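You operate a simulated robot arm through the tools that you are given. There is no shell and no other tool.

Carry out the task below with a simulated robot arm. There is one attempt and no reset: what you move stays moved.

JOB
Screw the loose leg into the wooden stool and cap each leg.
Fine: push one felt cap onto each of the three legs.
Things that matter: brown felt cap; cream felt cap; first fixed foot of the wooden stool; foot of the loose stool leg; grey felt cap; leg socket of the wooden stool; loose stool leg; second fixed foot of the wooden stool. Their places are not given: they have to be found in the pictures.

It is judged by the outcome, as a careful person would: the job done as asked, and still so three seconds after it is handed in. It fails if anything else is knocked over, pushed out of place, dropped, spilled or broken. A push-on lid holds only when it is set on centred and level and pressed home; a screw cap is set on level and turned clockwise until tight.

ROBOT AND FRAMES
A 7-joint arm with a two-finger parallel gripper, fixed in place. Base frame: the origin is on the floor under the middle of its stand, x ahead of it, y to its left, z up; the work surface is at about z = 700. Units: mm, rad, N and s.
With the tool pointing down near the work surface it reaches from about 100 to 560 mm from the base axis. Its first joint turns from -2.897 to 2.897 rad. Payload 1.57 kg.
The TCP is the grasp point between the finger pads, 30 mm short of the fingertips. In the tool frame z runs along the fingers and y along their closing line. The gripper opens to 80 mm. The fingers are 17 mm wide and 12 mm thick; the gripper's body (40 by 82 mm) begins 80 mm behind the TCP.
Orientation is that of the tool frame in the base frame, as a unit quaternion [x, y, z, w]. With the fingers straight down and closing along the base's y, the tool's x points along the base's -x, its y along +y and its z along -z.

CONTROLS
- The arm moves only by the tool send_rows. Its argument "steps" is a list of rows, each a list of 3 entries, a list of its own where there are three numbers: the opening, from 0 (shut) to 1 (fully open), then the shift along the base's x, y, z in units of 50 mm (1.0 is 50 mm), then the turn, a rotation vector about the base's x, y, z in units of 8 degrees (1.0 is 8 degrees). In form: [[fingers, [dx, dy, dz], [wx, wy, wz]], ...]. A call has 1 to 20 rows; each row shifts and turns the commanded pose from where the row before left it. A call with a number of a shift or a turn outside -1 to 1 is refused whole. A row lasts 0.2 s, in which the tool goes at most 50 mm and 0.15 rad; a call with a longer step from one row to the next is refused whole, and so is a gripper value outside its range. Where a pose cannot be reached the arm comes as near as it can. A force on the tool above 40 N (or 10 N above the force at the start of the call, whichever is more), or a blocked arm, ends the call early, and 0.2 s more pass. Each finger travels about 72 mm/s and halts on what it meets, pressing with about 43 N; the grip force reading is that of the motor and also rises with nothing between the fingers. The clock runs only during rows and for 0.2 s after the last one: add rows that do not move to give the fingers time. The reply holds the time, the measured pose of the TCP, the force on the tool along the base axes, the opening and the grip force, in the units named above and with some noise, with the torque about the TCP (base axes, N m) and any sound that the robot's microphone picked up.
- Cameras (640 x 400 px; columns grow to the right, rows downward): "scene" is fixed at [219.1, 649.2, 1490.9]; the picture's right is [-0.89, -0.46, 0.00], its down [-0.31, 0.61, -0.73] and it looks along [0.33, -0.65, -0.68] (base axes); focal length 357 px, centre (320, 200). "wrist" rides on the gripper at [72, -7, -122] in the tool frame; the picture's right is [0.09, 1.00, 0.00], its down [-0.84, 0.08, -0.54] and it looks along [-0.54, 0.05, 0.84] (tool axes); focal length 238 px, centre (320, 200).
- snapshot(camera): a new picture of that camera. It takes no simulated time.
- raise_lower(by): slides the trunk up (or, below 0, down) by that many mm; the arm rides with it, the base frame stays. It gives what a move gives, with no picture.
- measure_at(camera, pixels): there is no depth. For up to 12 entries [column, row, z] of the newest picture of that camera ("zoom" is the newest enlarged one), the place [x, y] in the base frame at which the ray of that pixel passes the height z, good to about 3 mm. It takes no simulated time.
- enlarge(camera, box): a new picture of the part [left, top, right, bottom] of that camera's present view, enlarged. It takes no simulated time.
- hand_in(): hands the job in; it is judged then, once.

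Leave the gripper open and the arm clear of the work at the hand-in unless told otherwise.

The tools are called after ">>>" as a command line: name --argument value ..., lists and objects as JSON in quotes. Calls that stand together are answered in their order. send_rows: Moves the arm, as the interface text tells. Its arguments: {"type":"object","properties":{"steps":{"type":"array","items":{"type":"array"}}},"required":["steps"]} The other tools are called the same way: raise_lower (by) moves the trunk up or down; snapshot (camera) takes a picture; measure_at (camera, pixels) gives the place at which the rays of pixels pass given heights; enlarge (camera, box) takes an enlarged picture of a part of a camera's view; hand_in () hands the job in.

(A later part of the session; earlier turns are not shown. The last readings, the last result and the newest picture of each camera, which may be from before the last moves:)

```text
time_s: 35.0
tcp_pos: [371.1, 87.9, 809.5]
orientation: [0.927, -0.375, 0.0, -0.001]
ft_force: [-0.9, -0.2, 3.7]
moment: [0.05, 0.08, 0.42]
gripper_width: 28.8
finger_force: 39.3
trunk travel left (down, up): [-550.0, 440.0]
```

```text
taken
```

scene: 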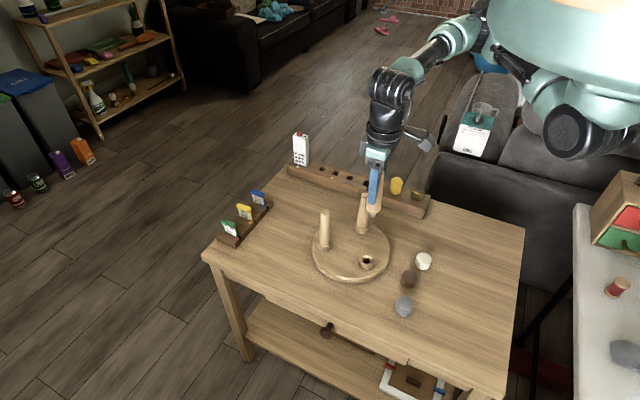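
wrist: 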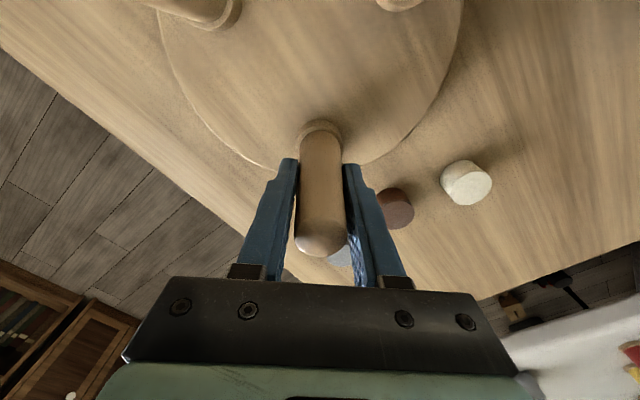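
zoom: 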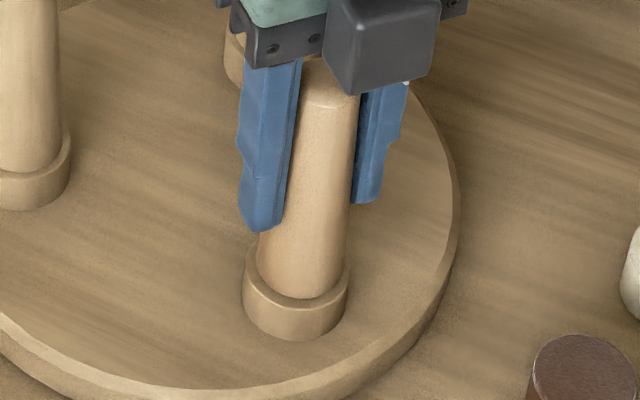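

The torque is now 0.42 N·m, and the stool seat itself seems to have crept by about 1 mm, which suggests the thread is getting tight. I'll take a reference picture of leg 1's ring, turn 16° more, and compare.

>>> enlarge --camera "scene" --box '[300, 190, 400, 290]'

>>> send_rows --steps '[[0, [0, 0, 0], [0, 0, -1]], [0, [0, 0, 0], [0, 0, -1]], [0, [0, 0, 0], [0, 0, 0]]]'

>>> enlarge --camera "scene" --box '[300, 190, 400, 290]'

```text
4.00 times, centred on (350, 240) of scene
```

zoom: 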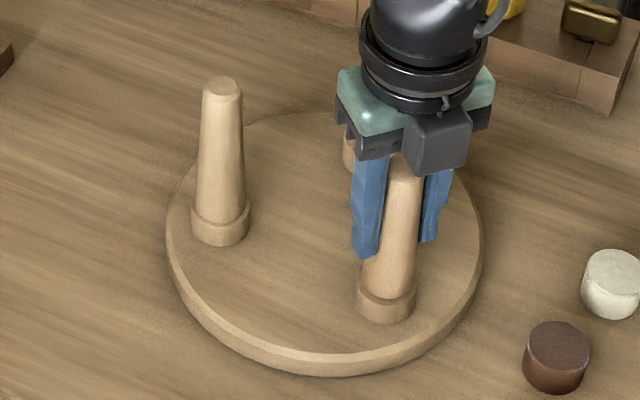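

```text
time_s: 35.8
tcp_pos: [371.2, 87.6, 810.5]
orientation: [0.866, -0.5, 0.0, -0.001]
ft_force: [-0.3, 0.2, -2.0]
moment: [0.01, 0.01, 0.07]
gripper_width: 29.5
finger_force: 39.2
trunk travel left (down, up): [-550.0, 440.0]
```

```text
4.00 times, centred on (350, 240) of scene
```

zoom: 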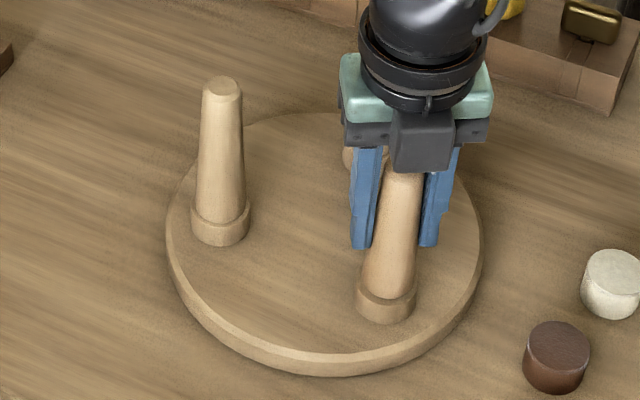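

The torque fell back to 0.07 and the stool did not move. This could be stick-slip of the pads on an already tight leg. I'll turn in small increments and read the torque each time.

>>> send_rows --steps '[[0, [0, 0, 0], [0, 0, -0.6]]]'

>>> send_rows --steps '[[0, [0, 0, 0], [0, 0, -0.6]]]'

>>> send_rows --steps '[[0, [0, 0, 0], [0, 0, -0.6]]]'

```text
time_s: 36.1
tcp_pos: [371.5, 86.3, 811.3]
orientation: [0.845, -0.535, 0.0, 0.0]
ft_force: [-1.6, -1.6, 1.6]
moment: [-0.03, 0.08, 0.24]
gripper_width: 29.1
finger_force: 39.0
trunk travel left (down, up): [-550.0, 440.0]
```

```text
time_s: 36.5
tcp_pos: [371.3, 87.1, 811.4]
orientation: [0.821, -0.571, 0.001, 0.0]
ft_force: [-1.8, -2.5, -0.1]
moment: [-0.06, 0.11, 0.16]
gripper_width: 29.1
finger_force: 39.0
trunk travel left (down, up): [-550.0, 440.0]
```

```text
time_s: 37.0
tcp_pos: [371.1, 86.5, 810.8]
orientation: [0.796, -0.605, 0.001, -0.001]
ft_force: [-1.3, -1.2, 1.6]
moment: [0.02, 0.02, -0.05]
gripper_width: 28.6
finger_force: 38.6
trunk travel left (down, up): [-550.0, 440.0]
```

The finger width swings between 28.5 and 29.7 with the torque, so the pads now slip around a leg that no longer turns. It looks tight. I'll open, rise straight up, and inspect the seating.

>>> send_rows --steps '[[1, [0, 0, 0], [0, 0, 0]], [1, [0, 0, 0], [0, 0, 0]], [1, [0, 0, 0], [0, 0, 0]], [1, [0, 0, 0], [0, 0, 0]], [1, [0, 0, 0.5], [0, 0, 0]], [1, [0, 0, 0.7], [0, 0, 0]], [1, [0, 0, 0.7], [0, 0, 0]], [1, [0, 0, 0.7], [0, 0, 0]], [1, [0, 0, 0], [0, 0, 0]]]'

>>> snapshot --camera "wrist"

>>> enlarge --camera "scene" --box '[300, 180, 400, 280]'

```text
time_s: 39.0
tcp_pos: [371.6, 89.9, 939.7]
orientation: [0.796, -0.605, 0.0, 0.0]
ft_force: [0.3, 0.6, 1.1]
moment: [-0.01, 0.02, 0.02]
gripper_width: 79.8
finger_force: 0.1
trunk travel left (down, up): [-550.0, 440.0]
```

```text
taken
```

wrist: 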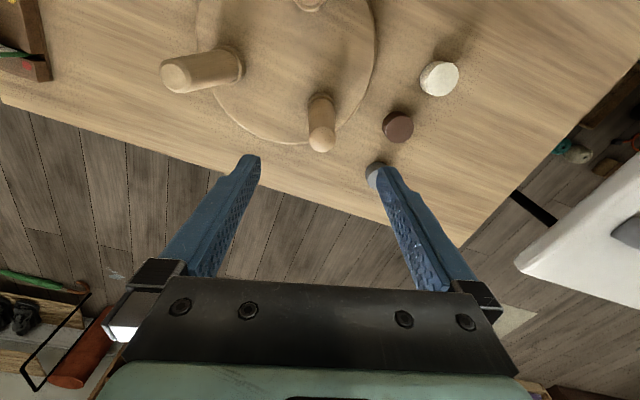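

```text
4.00 times, centred on (350, 230) of scene
```

zoom: 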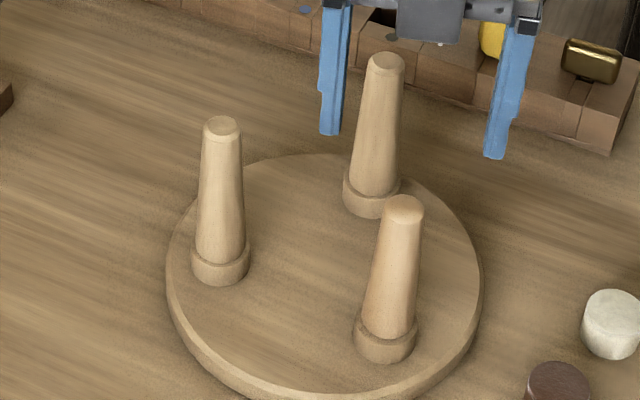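

The leg stands upright on its own. I'll enlarge the joints to compare the new leg's seat with the fixed ones.

>>> enlarge --camera "scene" --box '[350, 220, 390, 275]'

>>> enlarge --camera "scene" --box '[310, 200, 350, 255]'

>>> enlarge --camera "wrist" --box '[150, 0, 390, 180]'

```text
7.27 times, centred on (370, 248) of scene
```

zoom: 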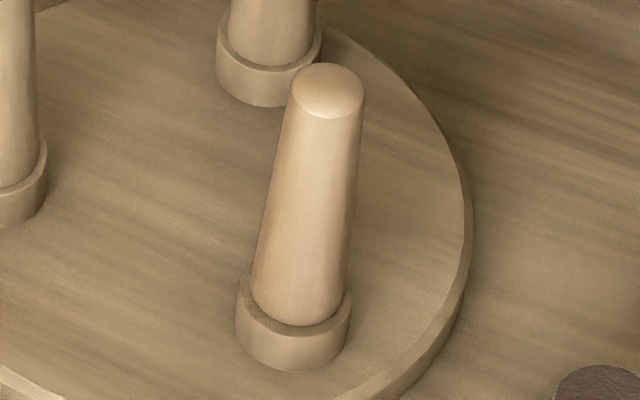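

```text
7.27 times, centred on (330, 228) of scene
```

zoom: 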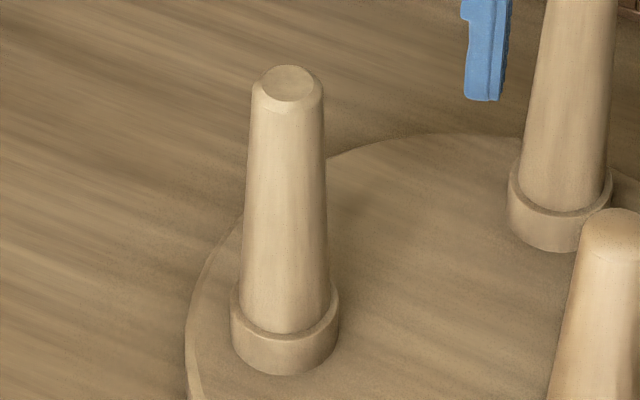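

```text
2.22 times, centred on (270, 90) of wrist
```

zoom: 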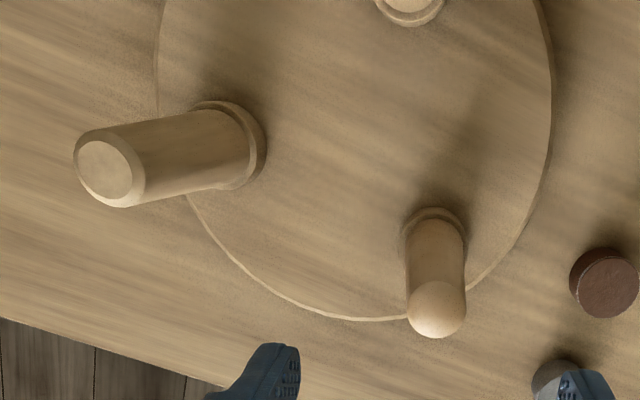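

The new leg sits in its ring just like the fixed legs and stands vertical. I'll unwind the wrist 160° counter-clockwise at this safe height so I can regrip and confirm tightness.

>>> send_rows --steps '[[1, [0, 0, 0], [0, 0, 1]], [1, [0, 0, 0], [0, 0, 1]], [1, [0, 0, 0], [0, 0, 1]], [1, [0, 0, 0], [0, 0, 1]], [1, [0, 0, 0], [0, 0, 1]], [1, [0, 0, 0], [0, 0, 1]], [1, [0, 0, 0], [0, 0, 1]], [1, [0, 0, 0], [0, 0, 1]], [1, [0, 0, 0], [0, 0, 1]], [1, [0, 0, 0], [0, 0, 1]], [1, [0, 0, 0], [0, 0, 1]], [1, [0, 0, 0], [0, 0, 1]], [1, [0, 0, 0], [0, 0, 1]], [1, [0, 0, 0], [0, 0, 1]], [1, [0, 0, 0], [0, 0, 1]], [1, [0, 0, 0], [0, 0, 1]], [1, [0, 0, 0], [0, 0, 1]], [1, [0, 0, 0], [0, 0, 1]], [1, [0, 0, 0], [0, 0, 1]], [1, [0, 0, 0], [0, 0, 1]]]'

>>> snapshot --camera "wrist"

```text
time_s: 43.1
tcp_pos: [370.6, 87.4, 940.7]
orientation: [0.732, 0.681, 0.0, 0.0]
ft_force: [-0.4, -0.1, -0.6]
moment: [0.02, -0.03, 0.0]
gripper_width: 79.9
finger_force: 0.1
trunk travel left (down, up): [-550.0, 440.0]
```

```text
taken
```

wrist: 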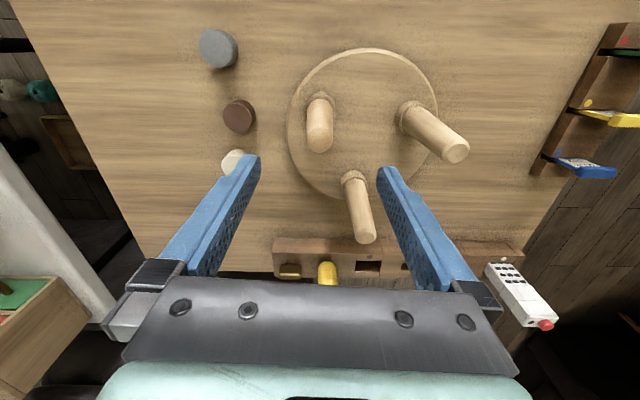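

The yaw is now -94° (closing roughly along x), and the leg top appears at column ~320, centred. I'll descend to z≈812, grip, and test with small clockwise turns.

>>> send_rows --steps '[[1, [0.01, 0, -0.7], [0, 0, 0]], [1, [0, 0, -0.7], [0, 0, 0]], [1, [0, 0, -0.7], [0, 0, 0]], [1, [0, 0, -0.45], [0, 0, 0]], [1, [0, 0, 0], [0, 0, 0]]]'

>>> enlarge --camera "wrist" --box '[220, 80, 420, 280]'

```text
time_s: 44.4
tcp_pos: [370.5, 87.0, 812.8]
orientation: [0.734, 0.679, 0.0, 0.0]
ft_force: [0.3, 0.1, 0.2]
moment: [0.0, -0.02, -0.04]
gripper_width: 79.9
finger_force: 0.1
trunk travel left (down, up): [-550.0, 440.0]
```

```text
2.00 times, centred on (320, 180) of wrist
```

zoom: 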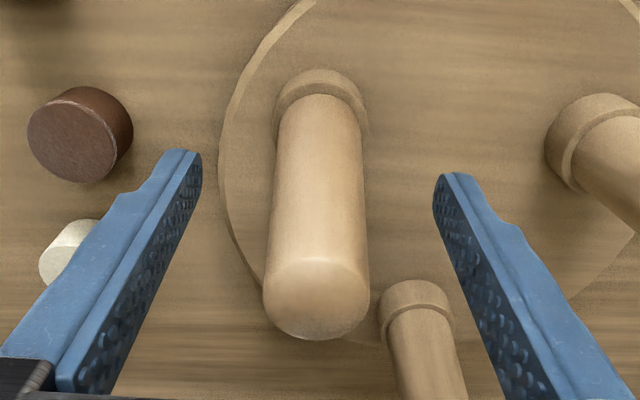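

The leg is nearly centred (zoom column ~319 against 322). I'll shift -0.7 mm in x, close, then turn in small clockwise increments and read the torque.

>>> send_rows --steps '[[1, [-0.014, 0, 0], [0, 0, 0]], [0, [0, 0, 0], [0, 0, 0]], [0, [0, 0, 0], [0, 0, 0]], [0, [0, 0, 0], [0, 0, 0]], [0, [0, 0, 0], [0, 0, 0]]]'

>>> send_rows --steps '[[0, [0, 0, 0], [0, 0, -0.5]]]'

>>> send_rows --steps '[[0, [0, 0, 0], [0, 0, -0.5]]]'

>>> send_rows --steps '[[0, [0, 0, 0], [0, 0, -0.5]]]'

>>> enlarge --camera "scene" --box '[300, 190, 400, 290]'

```text
time_s: 45.5
tcp_pos: [370.4, 85.4, 812.1]
orientation: [0.733, 0.68, 0.0, -0.001]
ft_force: [1.1, 1.3, 0.7]
moment: [0.03, -0.08, 0.13]
gripper_width: 29.1
finger_force: 39.5
trunk travel left (down, up): [-550.0, 440.0]
```

```text
time_s: 46.0
tcp_pos: [370.0, 86.2, 811.5]
orientation: [0.756, 0.655, 0.0, -0.001]
ft_force: [1.4, 0.7, 2.2]
moment: [0.03, -0.09, 0.53]
gripper_width: 29.6
finger_force: 39.5
trunk travel left (down, up): [-550.0, 440.0]
```

```text
time_s: 46.4
tcp_pos: [370.3, 85.1, 811.2]
orientation: [0.779, 0.627, 0.0, 0.0]
ft_force: [2.8, 1.2, 0.6]
moment: [0.11, -0.12, 0.39]
gripper_width: 29.3
finger_force: 38.8
trunk travel left (down, up): [-550.0, 440.0]
```

```text
time_s: 46.8
tcp_pos: [370.6, 87.2, 812.6]
orientation: [0.801, 0.599, 0.0, -0.001]
ft_force: [4.4, -0.8, -0.3]
moment: [0.07, -0.19, 0.3]
gripper_width: 29.3
finger_force: 39.0
trunk travel left (down, up): [-550.0, 440.0]
```

```text
4.00 times, centred on (350, 240) of scene
```

zoom: 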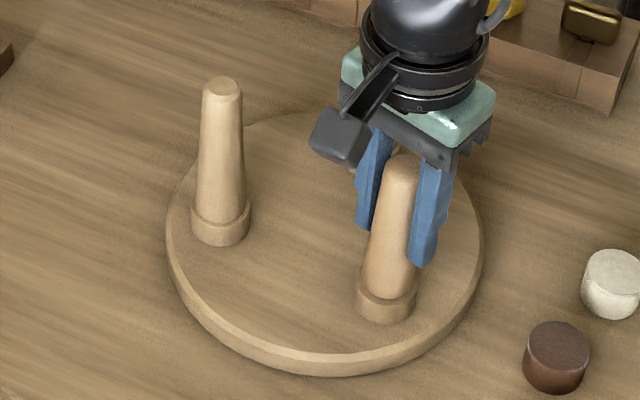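

The torque jumped to 0.53 N·m straight away and then slipped, with the stool unmoved, so the leg is tight. I'll release it, rise to z≈955, and turn to yaw -90° for picking caps.

>>> send_rows --steps '[[1, [0, 0, 0], [0, 0, 0]], [1, [0, 0, 0], [0, 0, 0]], [1, [0, 0, 0], [0, 0, 0]], [1, [0, 0, 0], [0, 0, 0]], [1, [0, 0, 0.6], [0, 0, 0]], [1, [0, 0, 0.7], [0, 0, 0]], [1, [0, 0, 0.7], [0, 0, 0]], [1, [0, 0, 0.85], [0, 0, 1]], [1, [0, 0, 0], [0, 0, 1]], [1, [0, 0, 0], [0, 0, 0]]]'

>>> enlarge --camera "scene" --box '[380, 235, 450, 325]'

>>> snapshot --camera "wrist"

```text
time_s: 49.0
tcp_pos: [369.7, 85.7, 953.4]
orientation: [0.709, 0.705, 0.0, 0.0]
ft_force: [-0.3, 0.3, 0.2]
moment: [0.01, 0.0, 0.0]
gripper_width: 80.3
finger_force: 0.0
trunk travel left (down, up): [-550.0, 440.0]
```

```text
4.44 times, centred on (415, 280) of scene
```

zoom: 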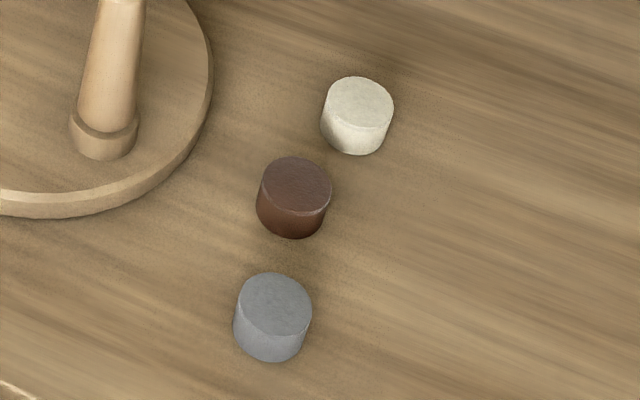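

```text
taken
```

wrist: 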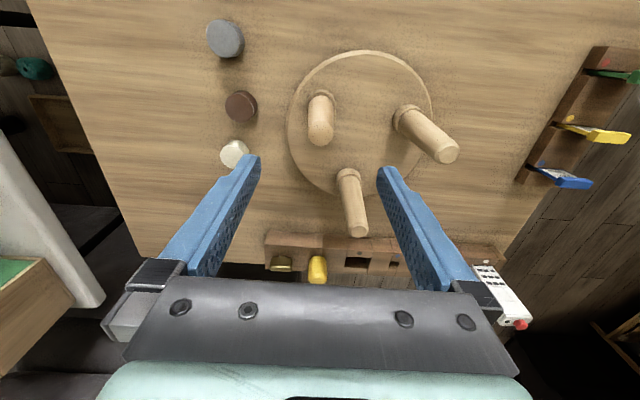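

The yaw is -90°. Next I'll move over the brown cap near (254, 78), staying high until I'm clear of the new leg, with the fingers at about 65 mm.

>>> send_rows --steps '[[0.8, [-0.9, 0, -0.1], [0, 0, 0]], [0.8, [-0.9, -0.05, -0.2], [0, 0, 0]], [0.8, [-0.5, -0.1, -0.7], [0, 0, 0]], [0.8, [0, 0, -0.8], [0, 0, 0]], [0.8, [0, 0, 0], [0, 0, 0]]]'

>>> snapshot --camera "wrist"

>>> enlarge --camera "wrist" --box '[220, 60, 420, 220]'

```text
time_s: 50.1
tcp_pos: [269.6, 82.2, 863.4]
orientation: [0.71, 0.705, 0.0, 0.0]
ft_force: [0.5, 0.5, 0.5]
moment: [-0.01, -0.02, 0.04]
gripper_width: 64.1
finger_force: 0.1
out of reach, approached as far as the arm can: row 3
trunk travel left (down, up): [-550.0, 440.0]
```

```text
taken
```

wrist: 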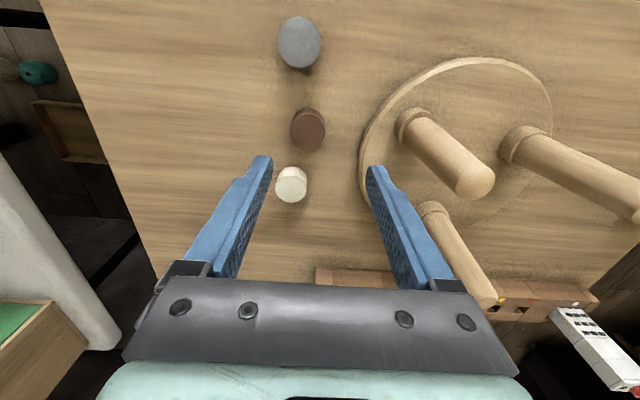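

```text
2.50 times, centred on (320, 140) of wrist
```

zoom: 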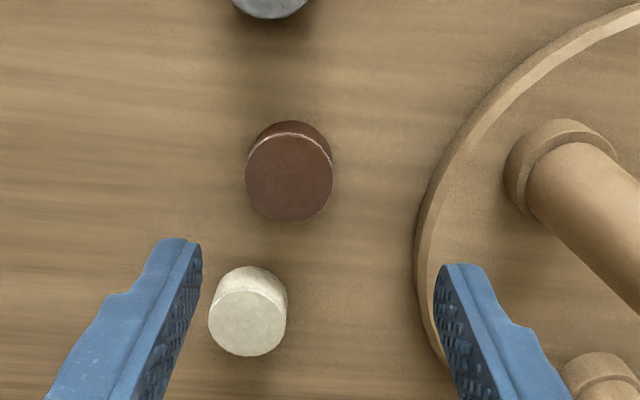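

Near-reach is limited with the trunk lowered. I'll raise the trunk back by 150 mm, which takes the arm straight up into free air.

>>> raise_lower --by 150

>>> send_rows --steps '[[0.8, [-0.3, -0.08, -0.7], [0, 0, 0]], [0.8, [0, 0, -0.8], [0, 0, 0]], [0.8, [0, 0, -0.8], [0, 0, 0]], [0.8, [0, 0, -0.8], [0, 0, 0]], [0.8, [0, 0, 0], [0, 0, 0]]]'

>>> enlarge --camera "wrist" --box '[220, 60, 420, 220]'

```text
time_s: 51.9
tcp_pos: [270.4, 82.5, 1013.4]
orientation: [0.709, 0.705, 0.001, 0.0]
ft_force: [0.1, -0.1, -0.7]
moment: [0.01, 0.0, 0.02]
gripper_width: 64.0
finger_force: 0.0
trunk travel left (down, up): [-700.0, 290.0]
```

```text
time_s: 53.1
tcp_pos: [256.9, 77.5, 856.0]
orientation: [0.709, 0.705, 0.001, 0.0]
ft_force: [0.4, -0.7, 0.5]
moment: [0.02, 0.0, 0.02]
gripper_width: 63.8
finger_force: 0.0
trunk travel left (down, up): [-700.0, 290.0]
```

```text
2.50 times, centred on (320, 140) of wrist
```

zoom: 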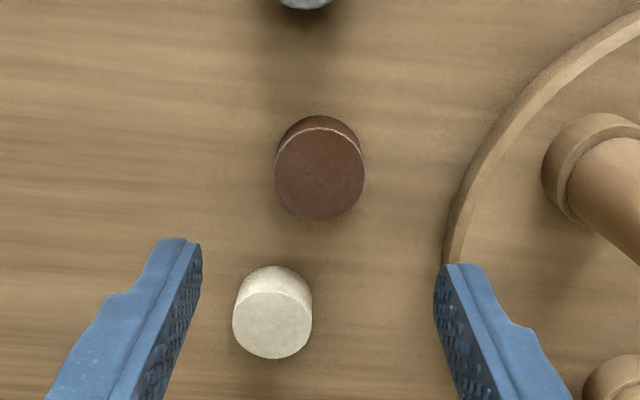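

The brown cap centre, pixel (320, 129), computes to (256.6, 75.8), with a diameter of about 38 mm and height about 22 mm. I'll correct y by -1.7 mm and descend to TCP z≈737 with the fingertips just above the table.

>>> send_rows --steps '[[0.8, [0, -0.034, -0.6], [0, 0, 0]], [0.8, [0, 0, -0.7], [0, 0, 0]], [0.8, [0, 0, -0.6], [0, 0, 0]], [0.8, [0, 0, -0.3], [0, 0, 0]], [0.8, [0, 0, 0], [0, 0, 0]]]'

>>> snapshot --camera "wrist"

>>> enlarge --camera "scene" --box '[370, 230, 450, 310]'

```text
time_s: 54.3
tcp_pos: [258.2, 74.8, 744.7]
orientation: [0.709, 0.705, 0.001, 0.0]
ft_force: [0.0, 0.0, -0.9]
moment: [-0.03, 0.01, 0.03]
gripper_width: 64.1
finger_force: 0.0
trunk travel left (down, up): [-700.0, 290.0]
```

```text
taken
```

wrist: 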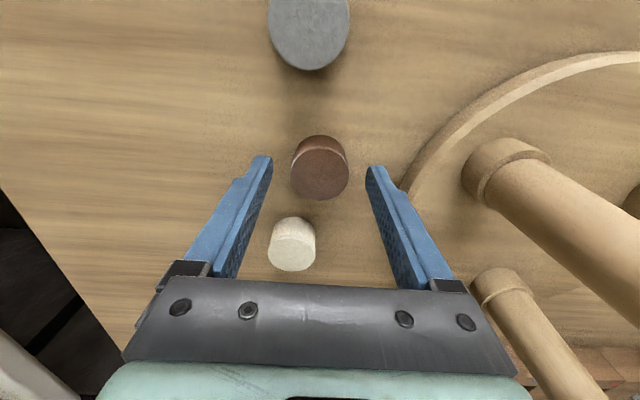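

```text
5.00 times, centred on (410, 270) of scene
```

zoom: 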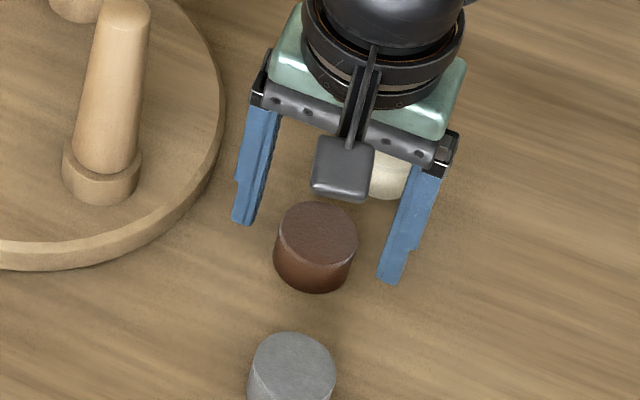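

The cap lies between the fingers at about (257.7, 75.4), well centred. I'll lower 7 mm more and close.

>>> send_rows --steps '[[0.8, [0, 0.01, -0.08], [0, 0, 0]], [0.8, [0, 0, -0.08], [0, 0, 0]], [0.8, [0, 0, 0], [0, 0, 0]]]'

>>> send_rows --steps '[[0.3, [0, 0, 0], [0, 0, 0]], [0.3, [0, 0, 0], [0, 0, 0]], [0.3, [0, 0, 0], [0, 0, 0]], [0.3, [0, 0, 0], [0, 0, 0]]]'

```text
time_s: 55.1
tcp_pos: [256.6, 76.9, 739.0]
orientation: [0.709, 0.705, 0.0, 0.0]
ft_force: [-0.3, -0.5, 0.2]
moment: [-0.01, -0.03, 0.0]
gripper_width: 64.0
finger_force: 0.0
trunk travel left (down, up): [-700.0, 290.0]
```

```text
time_s: 56.1
tcp_pos: [256.0, 75.1, 739.3]
orientation: [0.709, 0.705, 0.0, 0.0]
ft_force: [0.3, -0.2, 0.2]
moment: [-0.01, 0.0, 0.0]
gripper_width: 37.5
finger_force: 43.2
trunk travel left (down, up): [-700.0, 290.0]
```

The cap is gripped at 37.5 mm with 43 N. I'll lift it straight up to about z=945 and look at it in the hand.

>>> send_rows --steps '[[0.3, [0, 0, 0.3], [0, 0, 0]], [0.3, [0, 0, 0.6], [0, 0, 0]], [0.3, [0, 0, 0.8], [0, 0, 0]], [0.3, [0, 0, 0.8], [0, 0, 0]], [0.3, [0, 0, 0.8], [0, 0, 0]], [0.3, [0, 0, 0.8], [0, 0, 0]], [0.3, [0, 0, 0], [0, 0, 0]]]'

>>> enlarge --camera "wrist" --box '[220, 80, 420, 240]'

>>> snapshot --camera "scene"

```text
time_s: 57.7
tcp_pos: [252.3, 77.7, 942.6]
orientation: [0.709, 0.706, 0.0, 0.0]
ft_force: [-0.6, -0.8, -0.2]
moment: [0.01, 0.0, 0.01]
gripper_width: 37.4
finger_force: 43.3
trunk travel left (down, up): [-700.0, 290.0]
```

```text
2.50 times, centred on (320, 160) of wrist
```

zoom: 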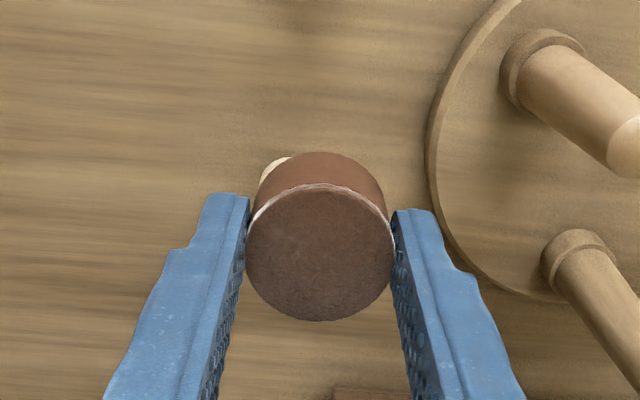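

```text
taken
```

scene: 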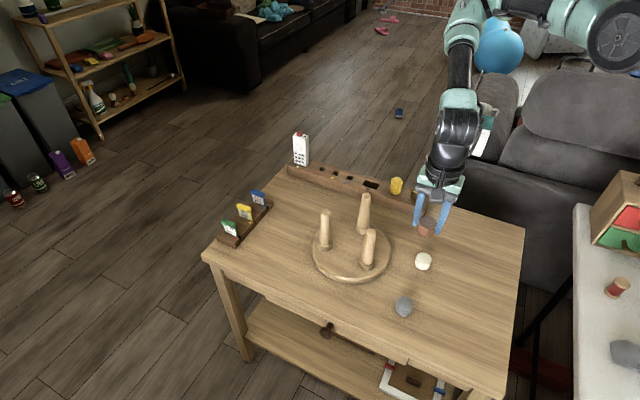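

The cap is level and centred in the hand (pixel (320, 181)). I'll carry it above the new leg's foot near (370.5, 87.5), with about 45 mm of clearance for alignment.

>>> send_rows --steps '[[0.3, [0.79, 0.065, 0], [0, 0, 0]], [0.3, [0.79, 0.065, 0], [0, 0, 0]], [0.3, [0.79, 0.065, 0], [0, 0, 0]], [0.3, [0, 0, 0], [0, 0, 0]]]'

>>> enlarge --camera "wrist" --box '[240, 80, 400, 220]'

>>> enlarge --camera "scene" --box '[340, 170, 410, 250]'

```text
time_s: 58.7
tcp_pos: [372.2, 87.5, 944.0]
orientation: [0.709, 0.705, 0.0, 0.0]
ft_force: [-0.1, -0.4, 0.0]
moment: [0.03, 0.01, 0.04]
gripper_width: 37.5
finger_force: 42.6
trunk travel left (down, up): [-700.0, 290.0]
```

```text
2.86 times, centred on (320, 150) of wrist
```

zoom: 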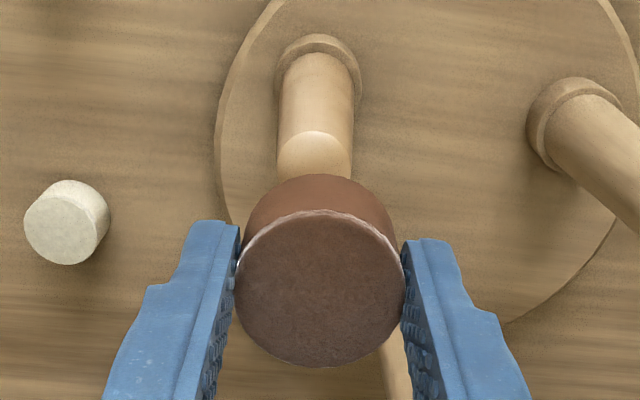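

```text
5.00 times, centred on (375, 210) of scene
```

zoom: 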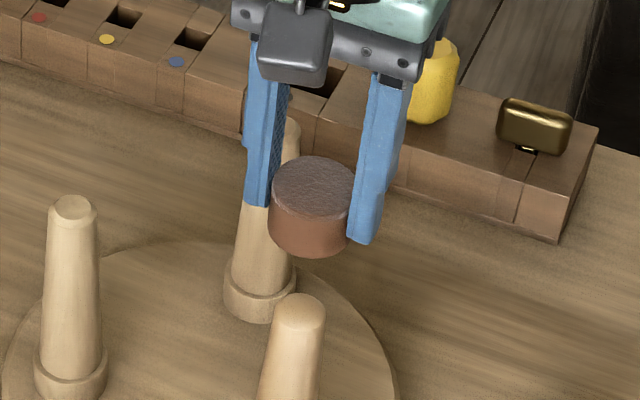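

Both views agree: the cap needs to move about (-1.6, -0.45) mm to sit over the foot axis. I'll correct that and lower to a few mm above the foot.

>>> send_rows --steps '[[0.3, [-0.032, -0.009, 0], [0, 0, 0]], [0.3, [0, 0, -0.35], [0, 0, 0]], [0.3, [0, 0, -0.35], [0, 0, 0]], [0.3, [0, 0, 0], [0, 0, 0]]]'

>>> enlarge --camera "wrist" --box '[240, 80, 400, 220]'

>>> enlarge --camera "scene" --box '[340, 190, 410, 270]'

```text
time_s: 59.7
tcp_pos: [371.1, 86.3, 910.1]
orientation: [0.71, 0.705, 0.0, 0.0]
ft_force: [0.3, -0.6, 0.5]
moment: [0.0, -0.04, -0.03]
gripper_width: 37.4
finger_force: 43.1
trunk travel left (down, up): [-700.0, 290.0]
```

```text
2.86 times, centred on (320, 150) of wrist
```

zoom: 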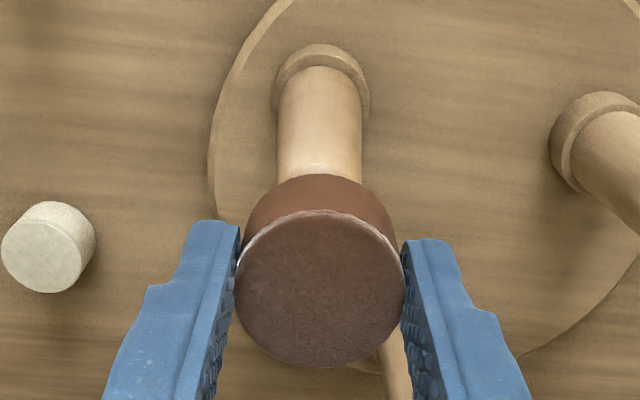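

```text
5.00 times, centred on (375, 230) of scene
```

zoom: 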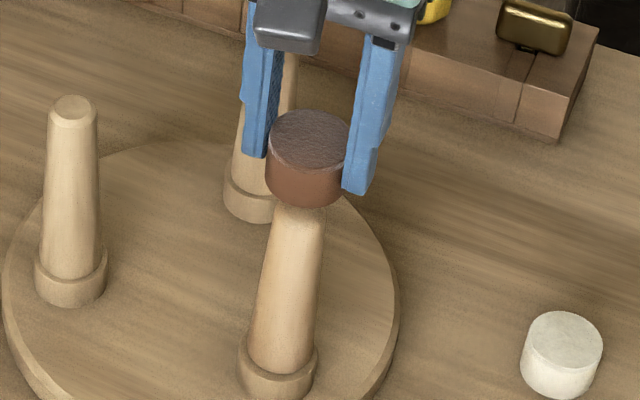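

Cap and foot now line up in both views, with a gap of about 17 mm. I'll lower 12 mm, then step down gently while watching the force.

>>> send_rows --steps '[[0.3, [0, 0, -0.12], [0, 0, 0]], [0.3, [0, 0, -0.12], [0, 0, 0]], [0.3, [0, 0, 0], [0, 0, 0]]]'

>>> enlarge --camera "scene" --box '[340, 190, 410, 270]'

```text
time_s: 60.5
tcp_pos: [371.3, 86.8, 897.4]
orientation: [0.709, 0.705, 0.0, -0.001]
ft_force: [-0.1, 0.6, 0.2]
moment: [0.0, -0.01, 0.02]
gripper_width: 37.5
finger_force: 43.7
trunk travel left (down, up): [-700.0, 290.0]
```

```text
5.00 times, centred on (375, 230) of scene
```

zoom: 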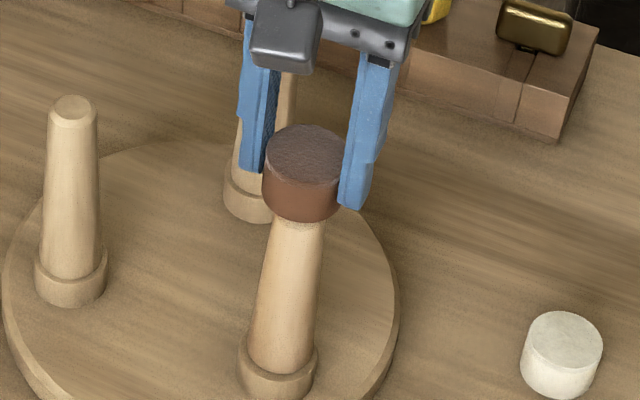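

>>> send_rows --steps '[[0.3, [0, 0, -0.04], [0, 0, 0]], [0.3, [0, 0, -0.04], [0, 0, 0]], [0.3, [0, 0, 0], [0, 0, 0]]]'

>>> send_rows --steps '[[0.3, [0, 0, -0.04], [0, 0, 0]], [0.3, [0, 0, -0.04], [0, 0, 0]], [0.3, [0, 0, 0], [0, 0, 0]]]'

```text
time_s: 61.3
tcp_pos: [372.1, 85.7, 894.3]
orientation: [0.709, 0.705, 0.0, -0.001]
ft_force: [-1.6, 1.7, 4.2]
moment: [0.11, 0.12, -0.01]
gripper_width: 37.2
finger_force: 43.0
trunk travel left (down, up): [-700.0, 290.0]
```

```text
time_s: 62.1
tcp_pos: [372.1, 87.1, 888.0]
orientation: [0.708, 0.706, -0.001, -0.001]
ft_force: [-3.9, 5.4, -0.3]
moment: [0.2, 0.13, 0.02]
gripper_width: 37.2
finger_force: 42.4
trunk travel left (down, up): [-700.0, 290.0]
```

The cap has gone over the foot with small side forces (-4, +5 N). I'll shift (-0.2, +0.25) mm to relieve them and keep lowering.

>>> send_rows --steps '[[0.3, [-0.005, 0.006, 0], [0, 0, 0]], [0.3, [0, 0, -0.04], [0, 0, 0]], [0.3, [0, 0, -0.04], [0, 0, 0]], [0.3, [0, 0, 0], [0, 0, 0]]]'

>>> enlarge --camera "scene" --box '[340, 190, 410, 270]'

```text
time_s: 63.1
tcp_pos: [371.4, 86.8, 885.4]
orientation: [0.71, 0.705, 0.0, 0.0]
ft_force: [-1.9, 2.7, 1.8]
moment: [0.13, 0.07, 0.0]
gripper_width: 37.2
finger_force: 42.8
trunk travel left (down, up): [-700.0, 290.0]
```

```text
5.00 times, centred on (375, 230) of scene
```

zoom: 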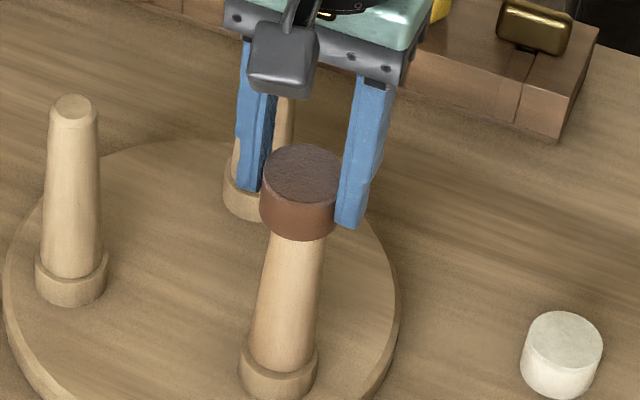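

The cap is about 7 mm over the foot and level, with side forces halved. I'll continue down until it presses home.

>>> send_rows --steps '[[0.3, [-0.003, 0.003, -0.04], [0, 0, 0]], [0.3, [0, 0, -0.04], [0, 0, 0]], [0.3, [0, 0, 0], [0, 0, 0]]]'

>>> send_rows --steps '[[0.3, [0, 0, -0.04], [0, 0, 0]], [0.3, [0, 0, -0.04], [0, 0, 0]], [0.3, [0, 0, 0], [0, 0, 0]]]'

```text
time_s: 63.9
tcp_pos: [370.4, 87.0, 882.0]
orientation: [0.709, 0.705, -0.001, 0.0]
ft_force: [-1.5, 1.6, 0.5]
moment: [0.08, 0.03, -0.02]
gripper_width: 37.3
finger_force: 42.9
trunk travel left (down, up): [-700.0, 290.0]
```

```text
time_s: 64.7
tcp_pos: [371.6, 87.1, 877.8]
orientation: [0.709, 0.705, 0.0, 0.0]
ft_force: [-2.2, 2.5, 0.2]
moment: [0.12, 0.08, 0.0]
gripper_width: 37.5
finger_force: 43.0
trunk travel left (down, up): [-700.0, 290.0]
```

>>> send_rows --steps '[[0.3, [-0.003, 0.003, -0.03], [0, 0, 0]], [0.3, [0, 0, -0.03], [0, 0, 0]], [0.3, [0, 0, 0], [0, 0, 0]]]'

>>> enlarge --camera "scene" --box '[340, 190, 410, 270]'

```text
time_s: 65.5
tcp_pos: [371.9, 87.1, 876.2]
orientation: [0.708, 0.706, 0.001, 0.0]
ft_force: [-0.9, 3.4, 10.3]
moment: [0.09, 0.05, 0.02]
gripper_width: 37.3
finger_force: 42.7
trunk travel left (down, up): [-700.0, 290.0]
```

```text
5.00 times, centred on (375, 230) of scene
```

zoom: 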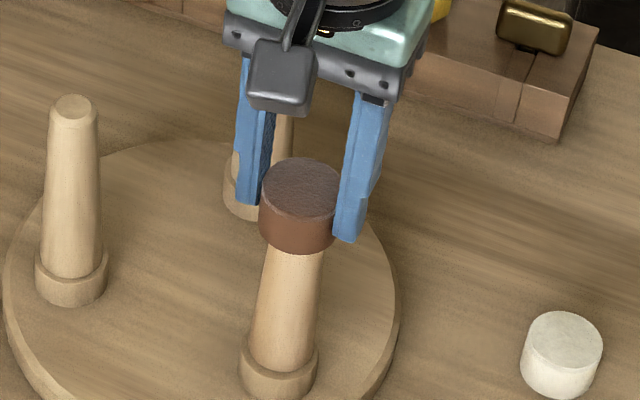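

There is contact at 10 N with the cap about 16 mm on. I'll press further in half-millimetre steps.

>>> send_rows --steps '[[0.3, [0, 0, -0.012], [0, 0, 0]], [0.3, [0, 0, -0.012], [0, 0, 0]], [0.3, [0, 0, 0], [0, 0, 0]]]'

>>> send_rows --steps '[[0.3, [0, 0, -0.012], [0, 0, 0]], [0.3, [0, 0, 0], [0, 0, 0]]]'

```text
time_s: 66.3
tcp_pos: [370.6, 87.4, 876.0]
orientation: [0.709, 0.705, 0.002, 0.0]
ft_force: [-0.4, 0.0, 32.3]
moment: [-0.03, 0.09, -0.02]
gripper_width: 37.4
finger_force: 43.0
trunk travel left (down, up): [-700.0, 290.0]
```

```text
time_s: 66.9
tcp_pos: [371.4, 86.5, 876.1]
orientation: [0.709, 0.705, 0.004, 0.002]
ft_force: [-0.8, -0.5, 38.2]
moment: [-0.09, 0.06, 0.0]
gripper_width: 37.5
finger_force: 42.5
trunk travel left (down, up): [-700.0, 290.0]
```

It is at 38 N and no longer advancing, so the cap is home on the foot. I'll ease off, open, rise, and inspect it.

>>> send_rows --steps '[[0.3, [0, 0, 0.025], [0, 0, 0]], [0.8, [0, 0, 0], [0, 0, 0]], [0.8, [0, 0, 0], [0, 0, 0]], [0.8, [0, 0, 0], [0, 0, 0]], [0.8, [0, 0, 0.5], [0, 0, 0]], [0.8, [0, 0, 0.7], [0, 0, 0]], [0.8, [0, 0, 0.5], [0, 0, 0]], [0.8, [0, 0, 0], [0, 0, 0]]]'

>>> enlarge --camera "scene" --box '[310, 190, 410, 280]'

>>> snapshot --camera "wrist"

```text
time_s: 68.7
tcp_pos: [373.0, 86.9, 960.1]
orientation: [0.709, 0.705, -0.001, -0.001]
ft_force: [0.0, 0.2, 0.4]
moment: [0.03, -0.01, 0.0]
gripper_width: 64.1
finger_force: 0.1
trunk travel left (down, up): [-700.0, 290.0]
```

```text
4.44 times, centred on (360, 235) of scene
```

zoom: 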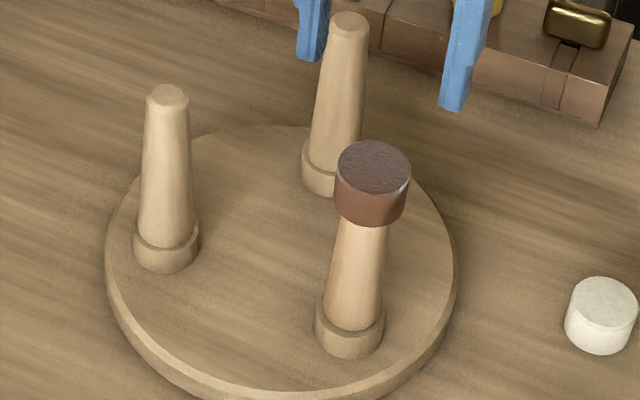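

```text
taken
```

wrist: 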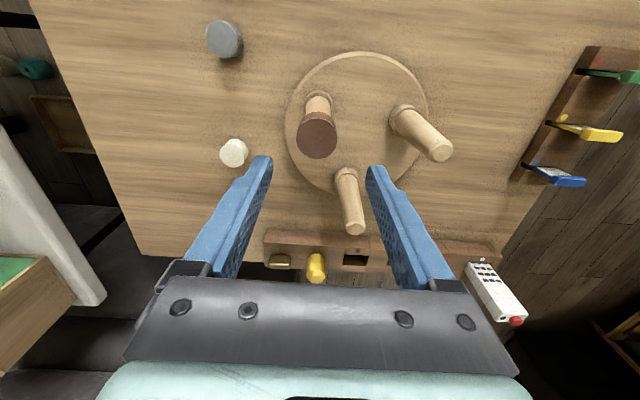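

The brown cap sits level and centred on the new leg. Next is the cream cap, at about (239, -2). I'll move above it.

>>> send_rows --steps '[[0.8, [-0.67, -0.445, 0], [0, 0, 0]], [0.8, [-0.67, -0.445, 0], [0, 0, 0]], [0.8, [-0.67, -0.445, -0.5], [0, 0, 0]], [0.8, [-0.67, -0.445, -0.55], [0, 0, 0]], [0.8, [0, 0, -0.95], [0, 0, 0]], [0.8, [0, 0, 0], [0, 0, 0]]]'

>>> enlarge --camera "wrist" --box '[220, 60, 420, 220]'

```text
time_s: 70.1
tcp_pos: [236.3, -3.3, 861.7]
orientation: [0.709, 0.705, 0.0, -0.001]
ft_force: [0.3, -0.3, 0.3]
moment: [-0.03, 0.0, 0.01]
gripper_width: 64.2
finger_force: 0.0
trunk travel left (down, up): [-700.0, 290.0]
```

```text
2.50 times, centred on (320, 140) of wrist
```

zoom: 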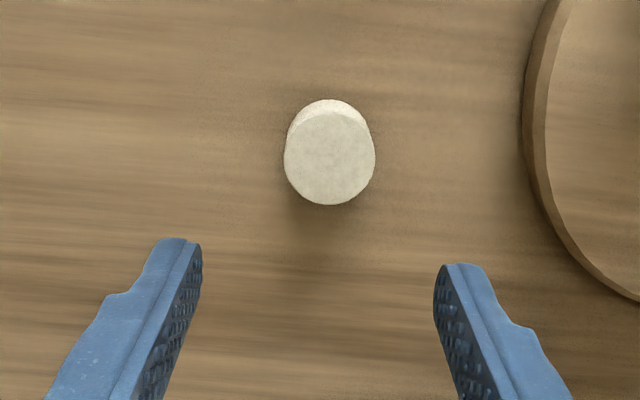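

The cream cap is at about (239.7, -0.4). I'll correct by (+3.4, +2.9) mm and descend to about z=745.

>>> send_rows --steps '[[0.8, [0.068, 0.058, -0.5], [0, 0, 0]], [0.8, [0, 0, -0.7], [0, 0, 0]], [0.8, [0, 0, -0.7], [0, 0, 0]], [0.8, [0, 0, -0.4], [0, 0, 0]], [0.8, [0, 0, 0], [0, 0, 0]]]'

>>> enlarge --camera "wrist" --box '[220, 80, 420, 240]'

```text
time_s: 71.3
tcp_pos: [241.6, -1.7, 746.4]
orientation: [0.709, 0.705, 0.0, 0.0]
ft_force: [0.1, 0.4, -0.3]
moment: [0.01, 0.01, -0.03]
gripper_width: 64.0
finger_force: 0.0
trunk travel left (down, up): [-700.0, 290.0]
```

```text
2.50 times, centred on (320, 160) of wrist
```

zoom: 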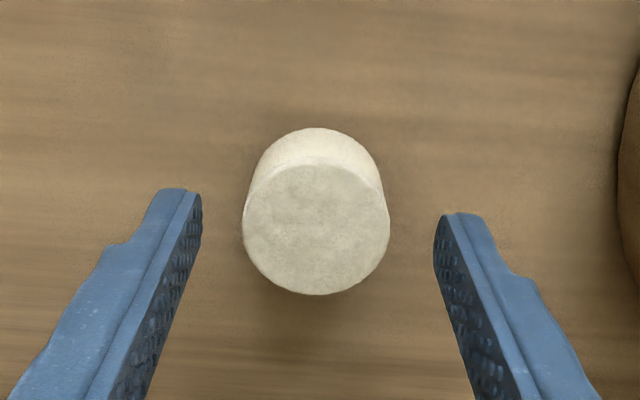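

The cap reads at about (240.0, -0.1) against TCP (241.6, -1.7). I'll correct, lower about 7 mm, and close.

>>> send_rows --steps '[[0.8, [-0.028, 0.028, -0.05], [0, 0, 0]], [0.8, [0, 0, -0.1], [0, 0, 0]], [0.8, [0, 0, 0], [0, 0, 0]]]'

>>> send_rows --steps '[[0.3, [0, 0, 0], [0, 0, 0]], [0.3, [0, 0, 0], [0, 0, 0]], [0.3, [0, 0, 0], [0, 0, 0]], [0.3, [0, 0, 0], [0, 0, 0]]]'

>>> enlarge --camera "wrist" --box '[220, 80, 420, 240]'

```text
time_s: 72.1
tcp_pos: [240.2, 1.7, 738.0]
orientation: [0.71, 0.705, 0.0, 0.0]
ft_force: [0.2, 0.0, -0.3]
moment: [0.01, 0.0, 0.0]
gripper_width: 64.0
finger_force: 0.1
trunk travel left (down, up): [-700.0, 290.0]
```

```text
time_s: 73.1
tcp_pos: [239.7, 0.0, 739.1]
orientation: [0.709, 0.705, -0.001, 0.0]
ft_force: [-0.4, 0.7, -0.1]
moment: [0.02, 0.05, 0.0]
gripper_width: 37.3
finger_force: 42.8
trunk travel left (down, up): [-700.0, 290.0]
```

```text
2.50 times, centred on (320, 160) of wrist
```

zoom: 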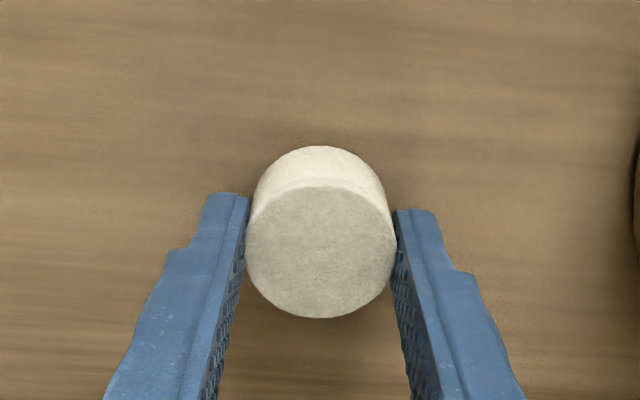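

It is gripped at 37.3 mm and centred the same way. I'll lift to z≈945 and carry it above leg 2 near (428, -24).

>>> send_rows --steps '[[0.3, [0, 0, 0.3], [0, 0, 0]], [0.3, [0, 0, 0.6], [0, 0, 0]], [0.3, [0, 0, 0.8], [0, 0, 0]], [0.3, [0, 0, 0.8], [0, 0, 0]], [0.3, [0, 0, 0.8], [0, 0, 0]], [0.3, [0, 0, 0.85], [0, 0, 0]], [0.3, [0.9, -0.11, 0], [0, 0, 0]], [0.3, [0.9, -0.11, 0], [0, 0, 0]], [0.3, [0.9, -0.11, 0], [0, 0, 0]], [0.3, [0.95, -0.11, 0], [0, 0, 0]], [0.3, [0, 0, 0], [0, 0, 0]]]'

>>> enlarge --camera "wrist" --box '[240, 80, 400, 220]'

>>> enlarge --camera "scene" --box '[330, 140, 410, 230]'

```text
time_s: 75.5
tcp_pos: [423.8, -19.3, 944.5]
orientation: [0.709, 0.705, 0.0, 0.0]
ft_force: [-0.1, 0.5, -0.3]
moment: [-0.01, 0.01, 0.01]
gripper_width: 37.3
finger_force: 43.5
trunk travel left (down, up): [-700.0, 290.0]
```

```text
2.86 times, centred on (320, 150) of wrist
```

zoom: 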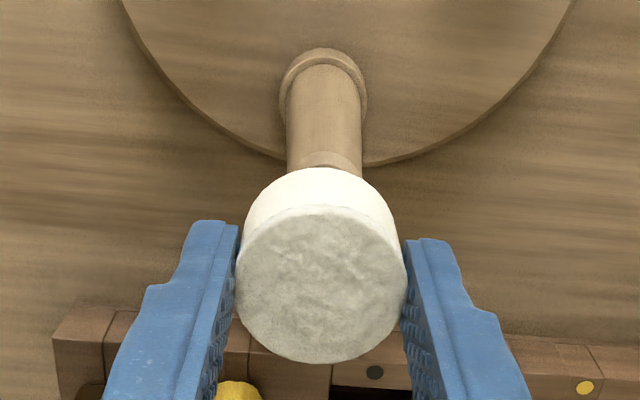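

```text
4.44 times, centred on (370, 185) of scene
```

zoom: 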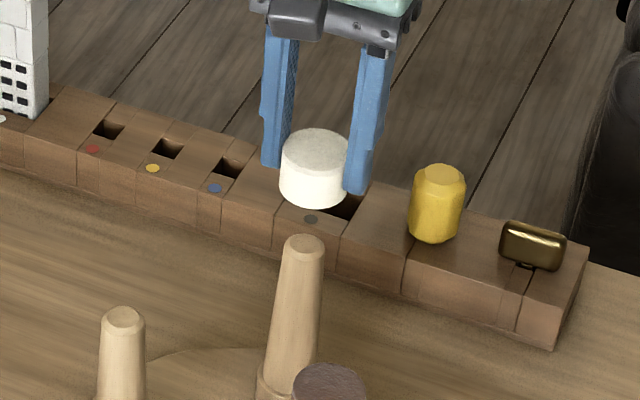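

Combining both views, the cap must move about (+1.4, -4.9) mm to be over leg 2. I'll correct and check again.

>>> send_rows --steps '[[0.3, [0.029, -0.097, 0], [0, 0, 0]], [0.3, [0, 0, 0], [0, 0, 0]]]'

>>> enlarge --camera "wrist" --box '[240, 80, 400, 220]'

>>> enlarge --camera "scene" --box '[340, 155, 400, 220]'

```text
time_s: 76.1
tcp_pos: [425.6, -22.9, 945.2]
orientation: [0.71, 0.705, 0.0, -0.001]
ft_force: [-0.3, 0.2, -1.0]
moment: [0.02, 0.01, 0.0]
gripper_width: 37.4
finger_force: 43.2
trunk travel left (down, up): [-700.0, 290.0]
```

```text
2.86 times, centred on (320, 150) of wrist
```

zoom: 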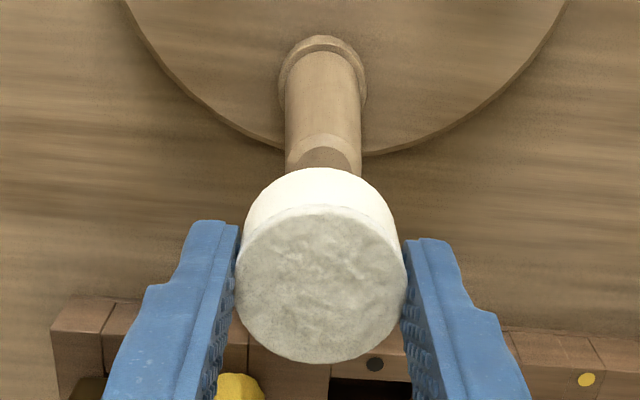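

```text
6.15 times, centred on (370, 188) of scene
```

zoom: 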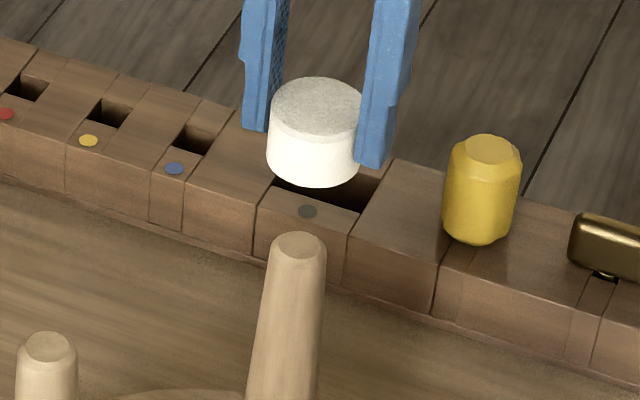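

The two views now differ slightly, so I'll zoom in tighter to measure the cap and foot edges in the scene view.

>>> enlarge --camera "scene" --box '[350, 160, 390, 210]'

>>> enlarge --camera "wrist" --box '[280, 85, 360, 145]'

```text
8.00 times, centred on (370, 185) of scene
```

zoom: 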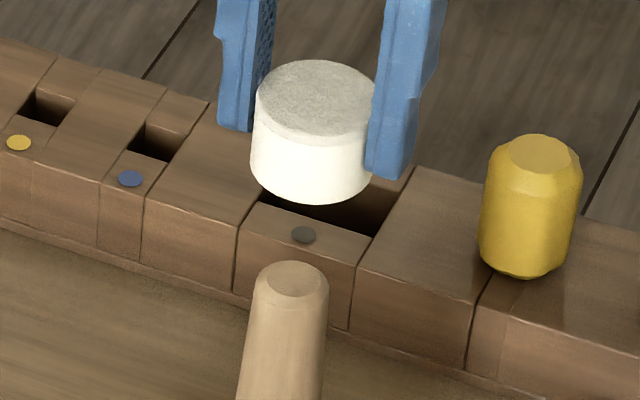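

```text
6.67 times, centred on (320, 115) of wrist
```

zoom: 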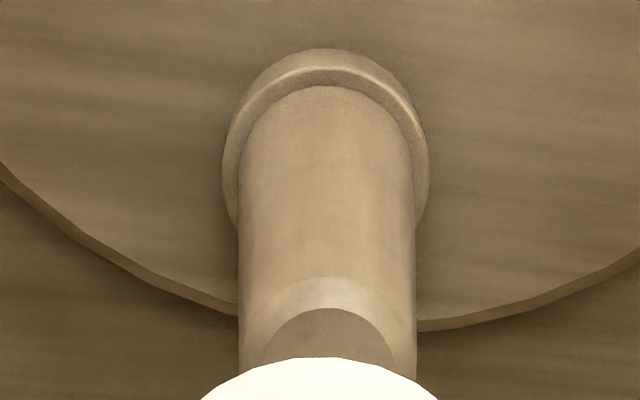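

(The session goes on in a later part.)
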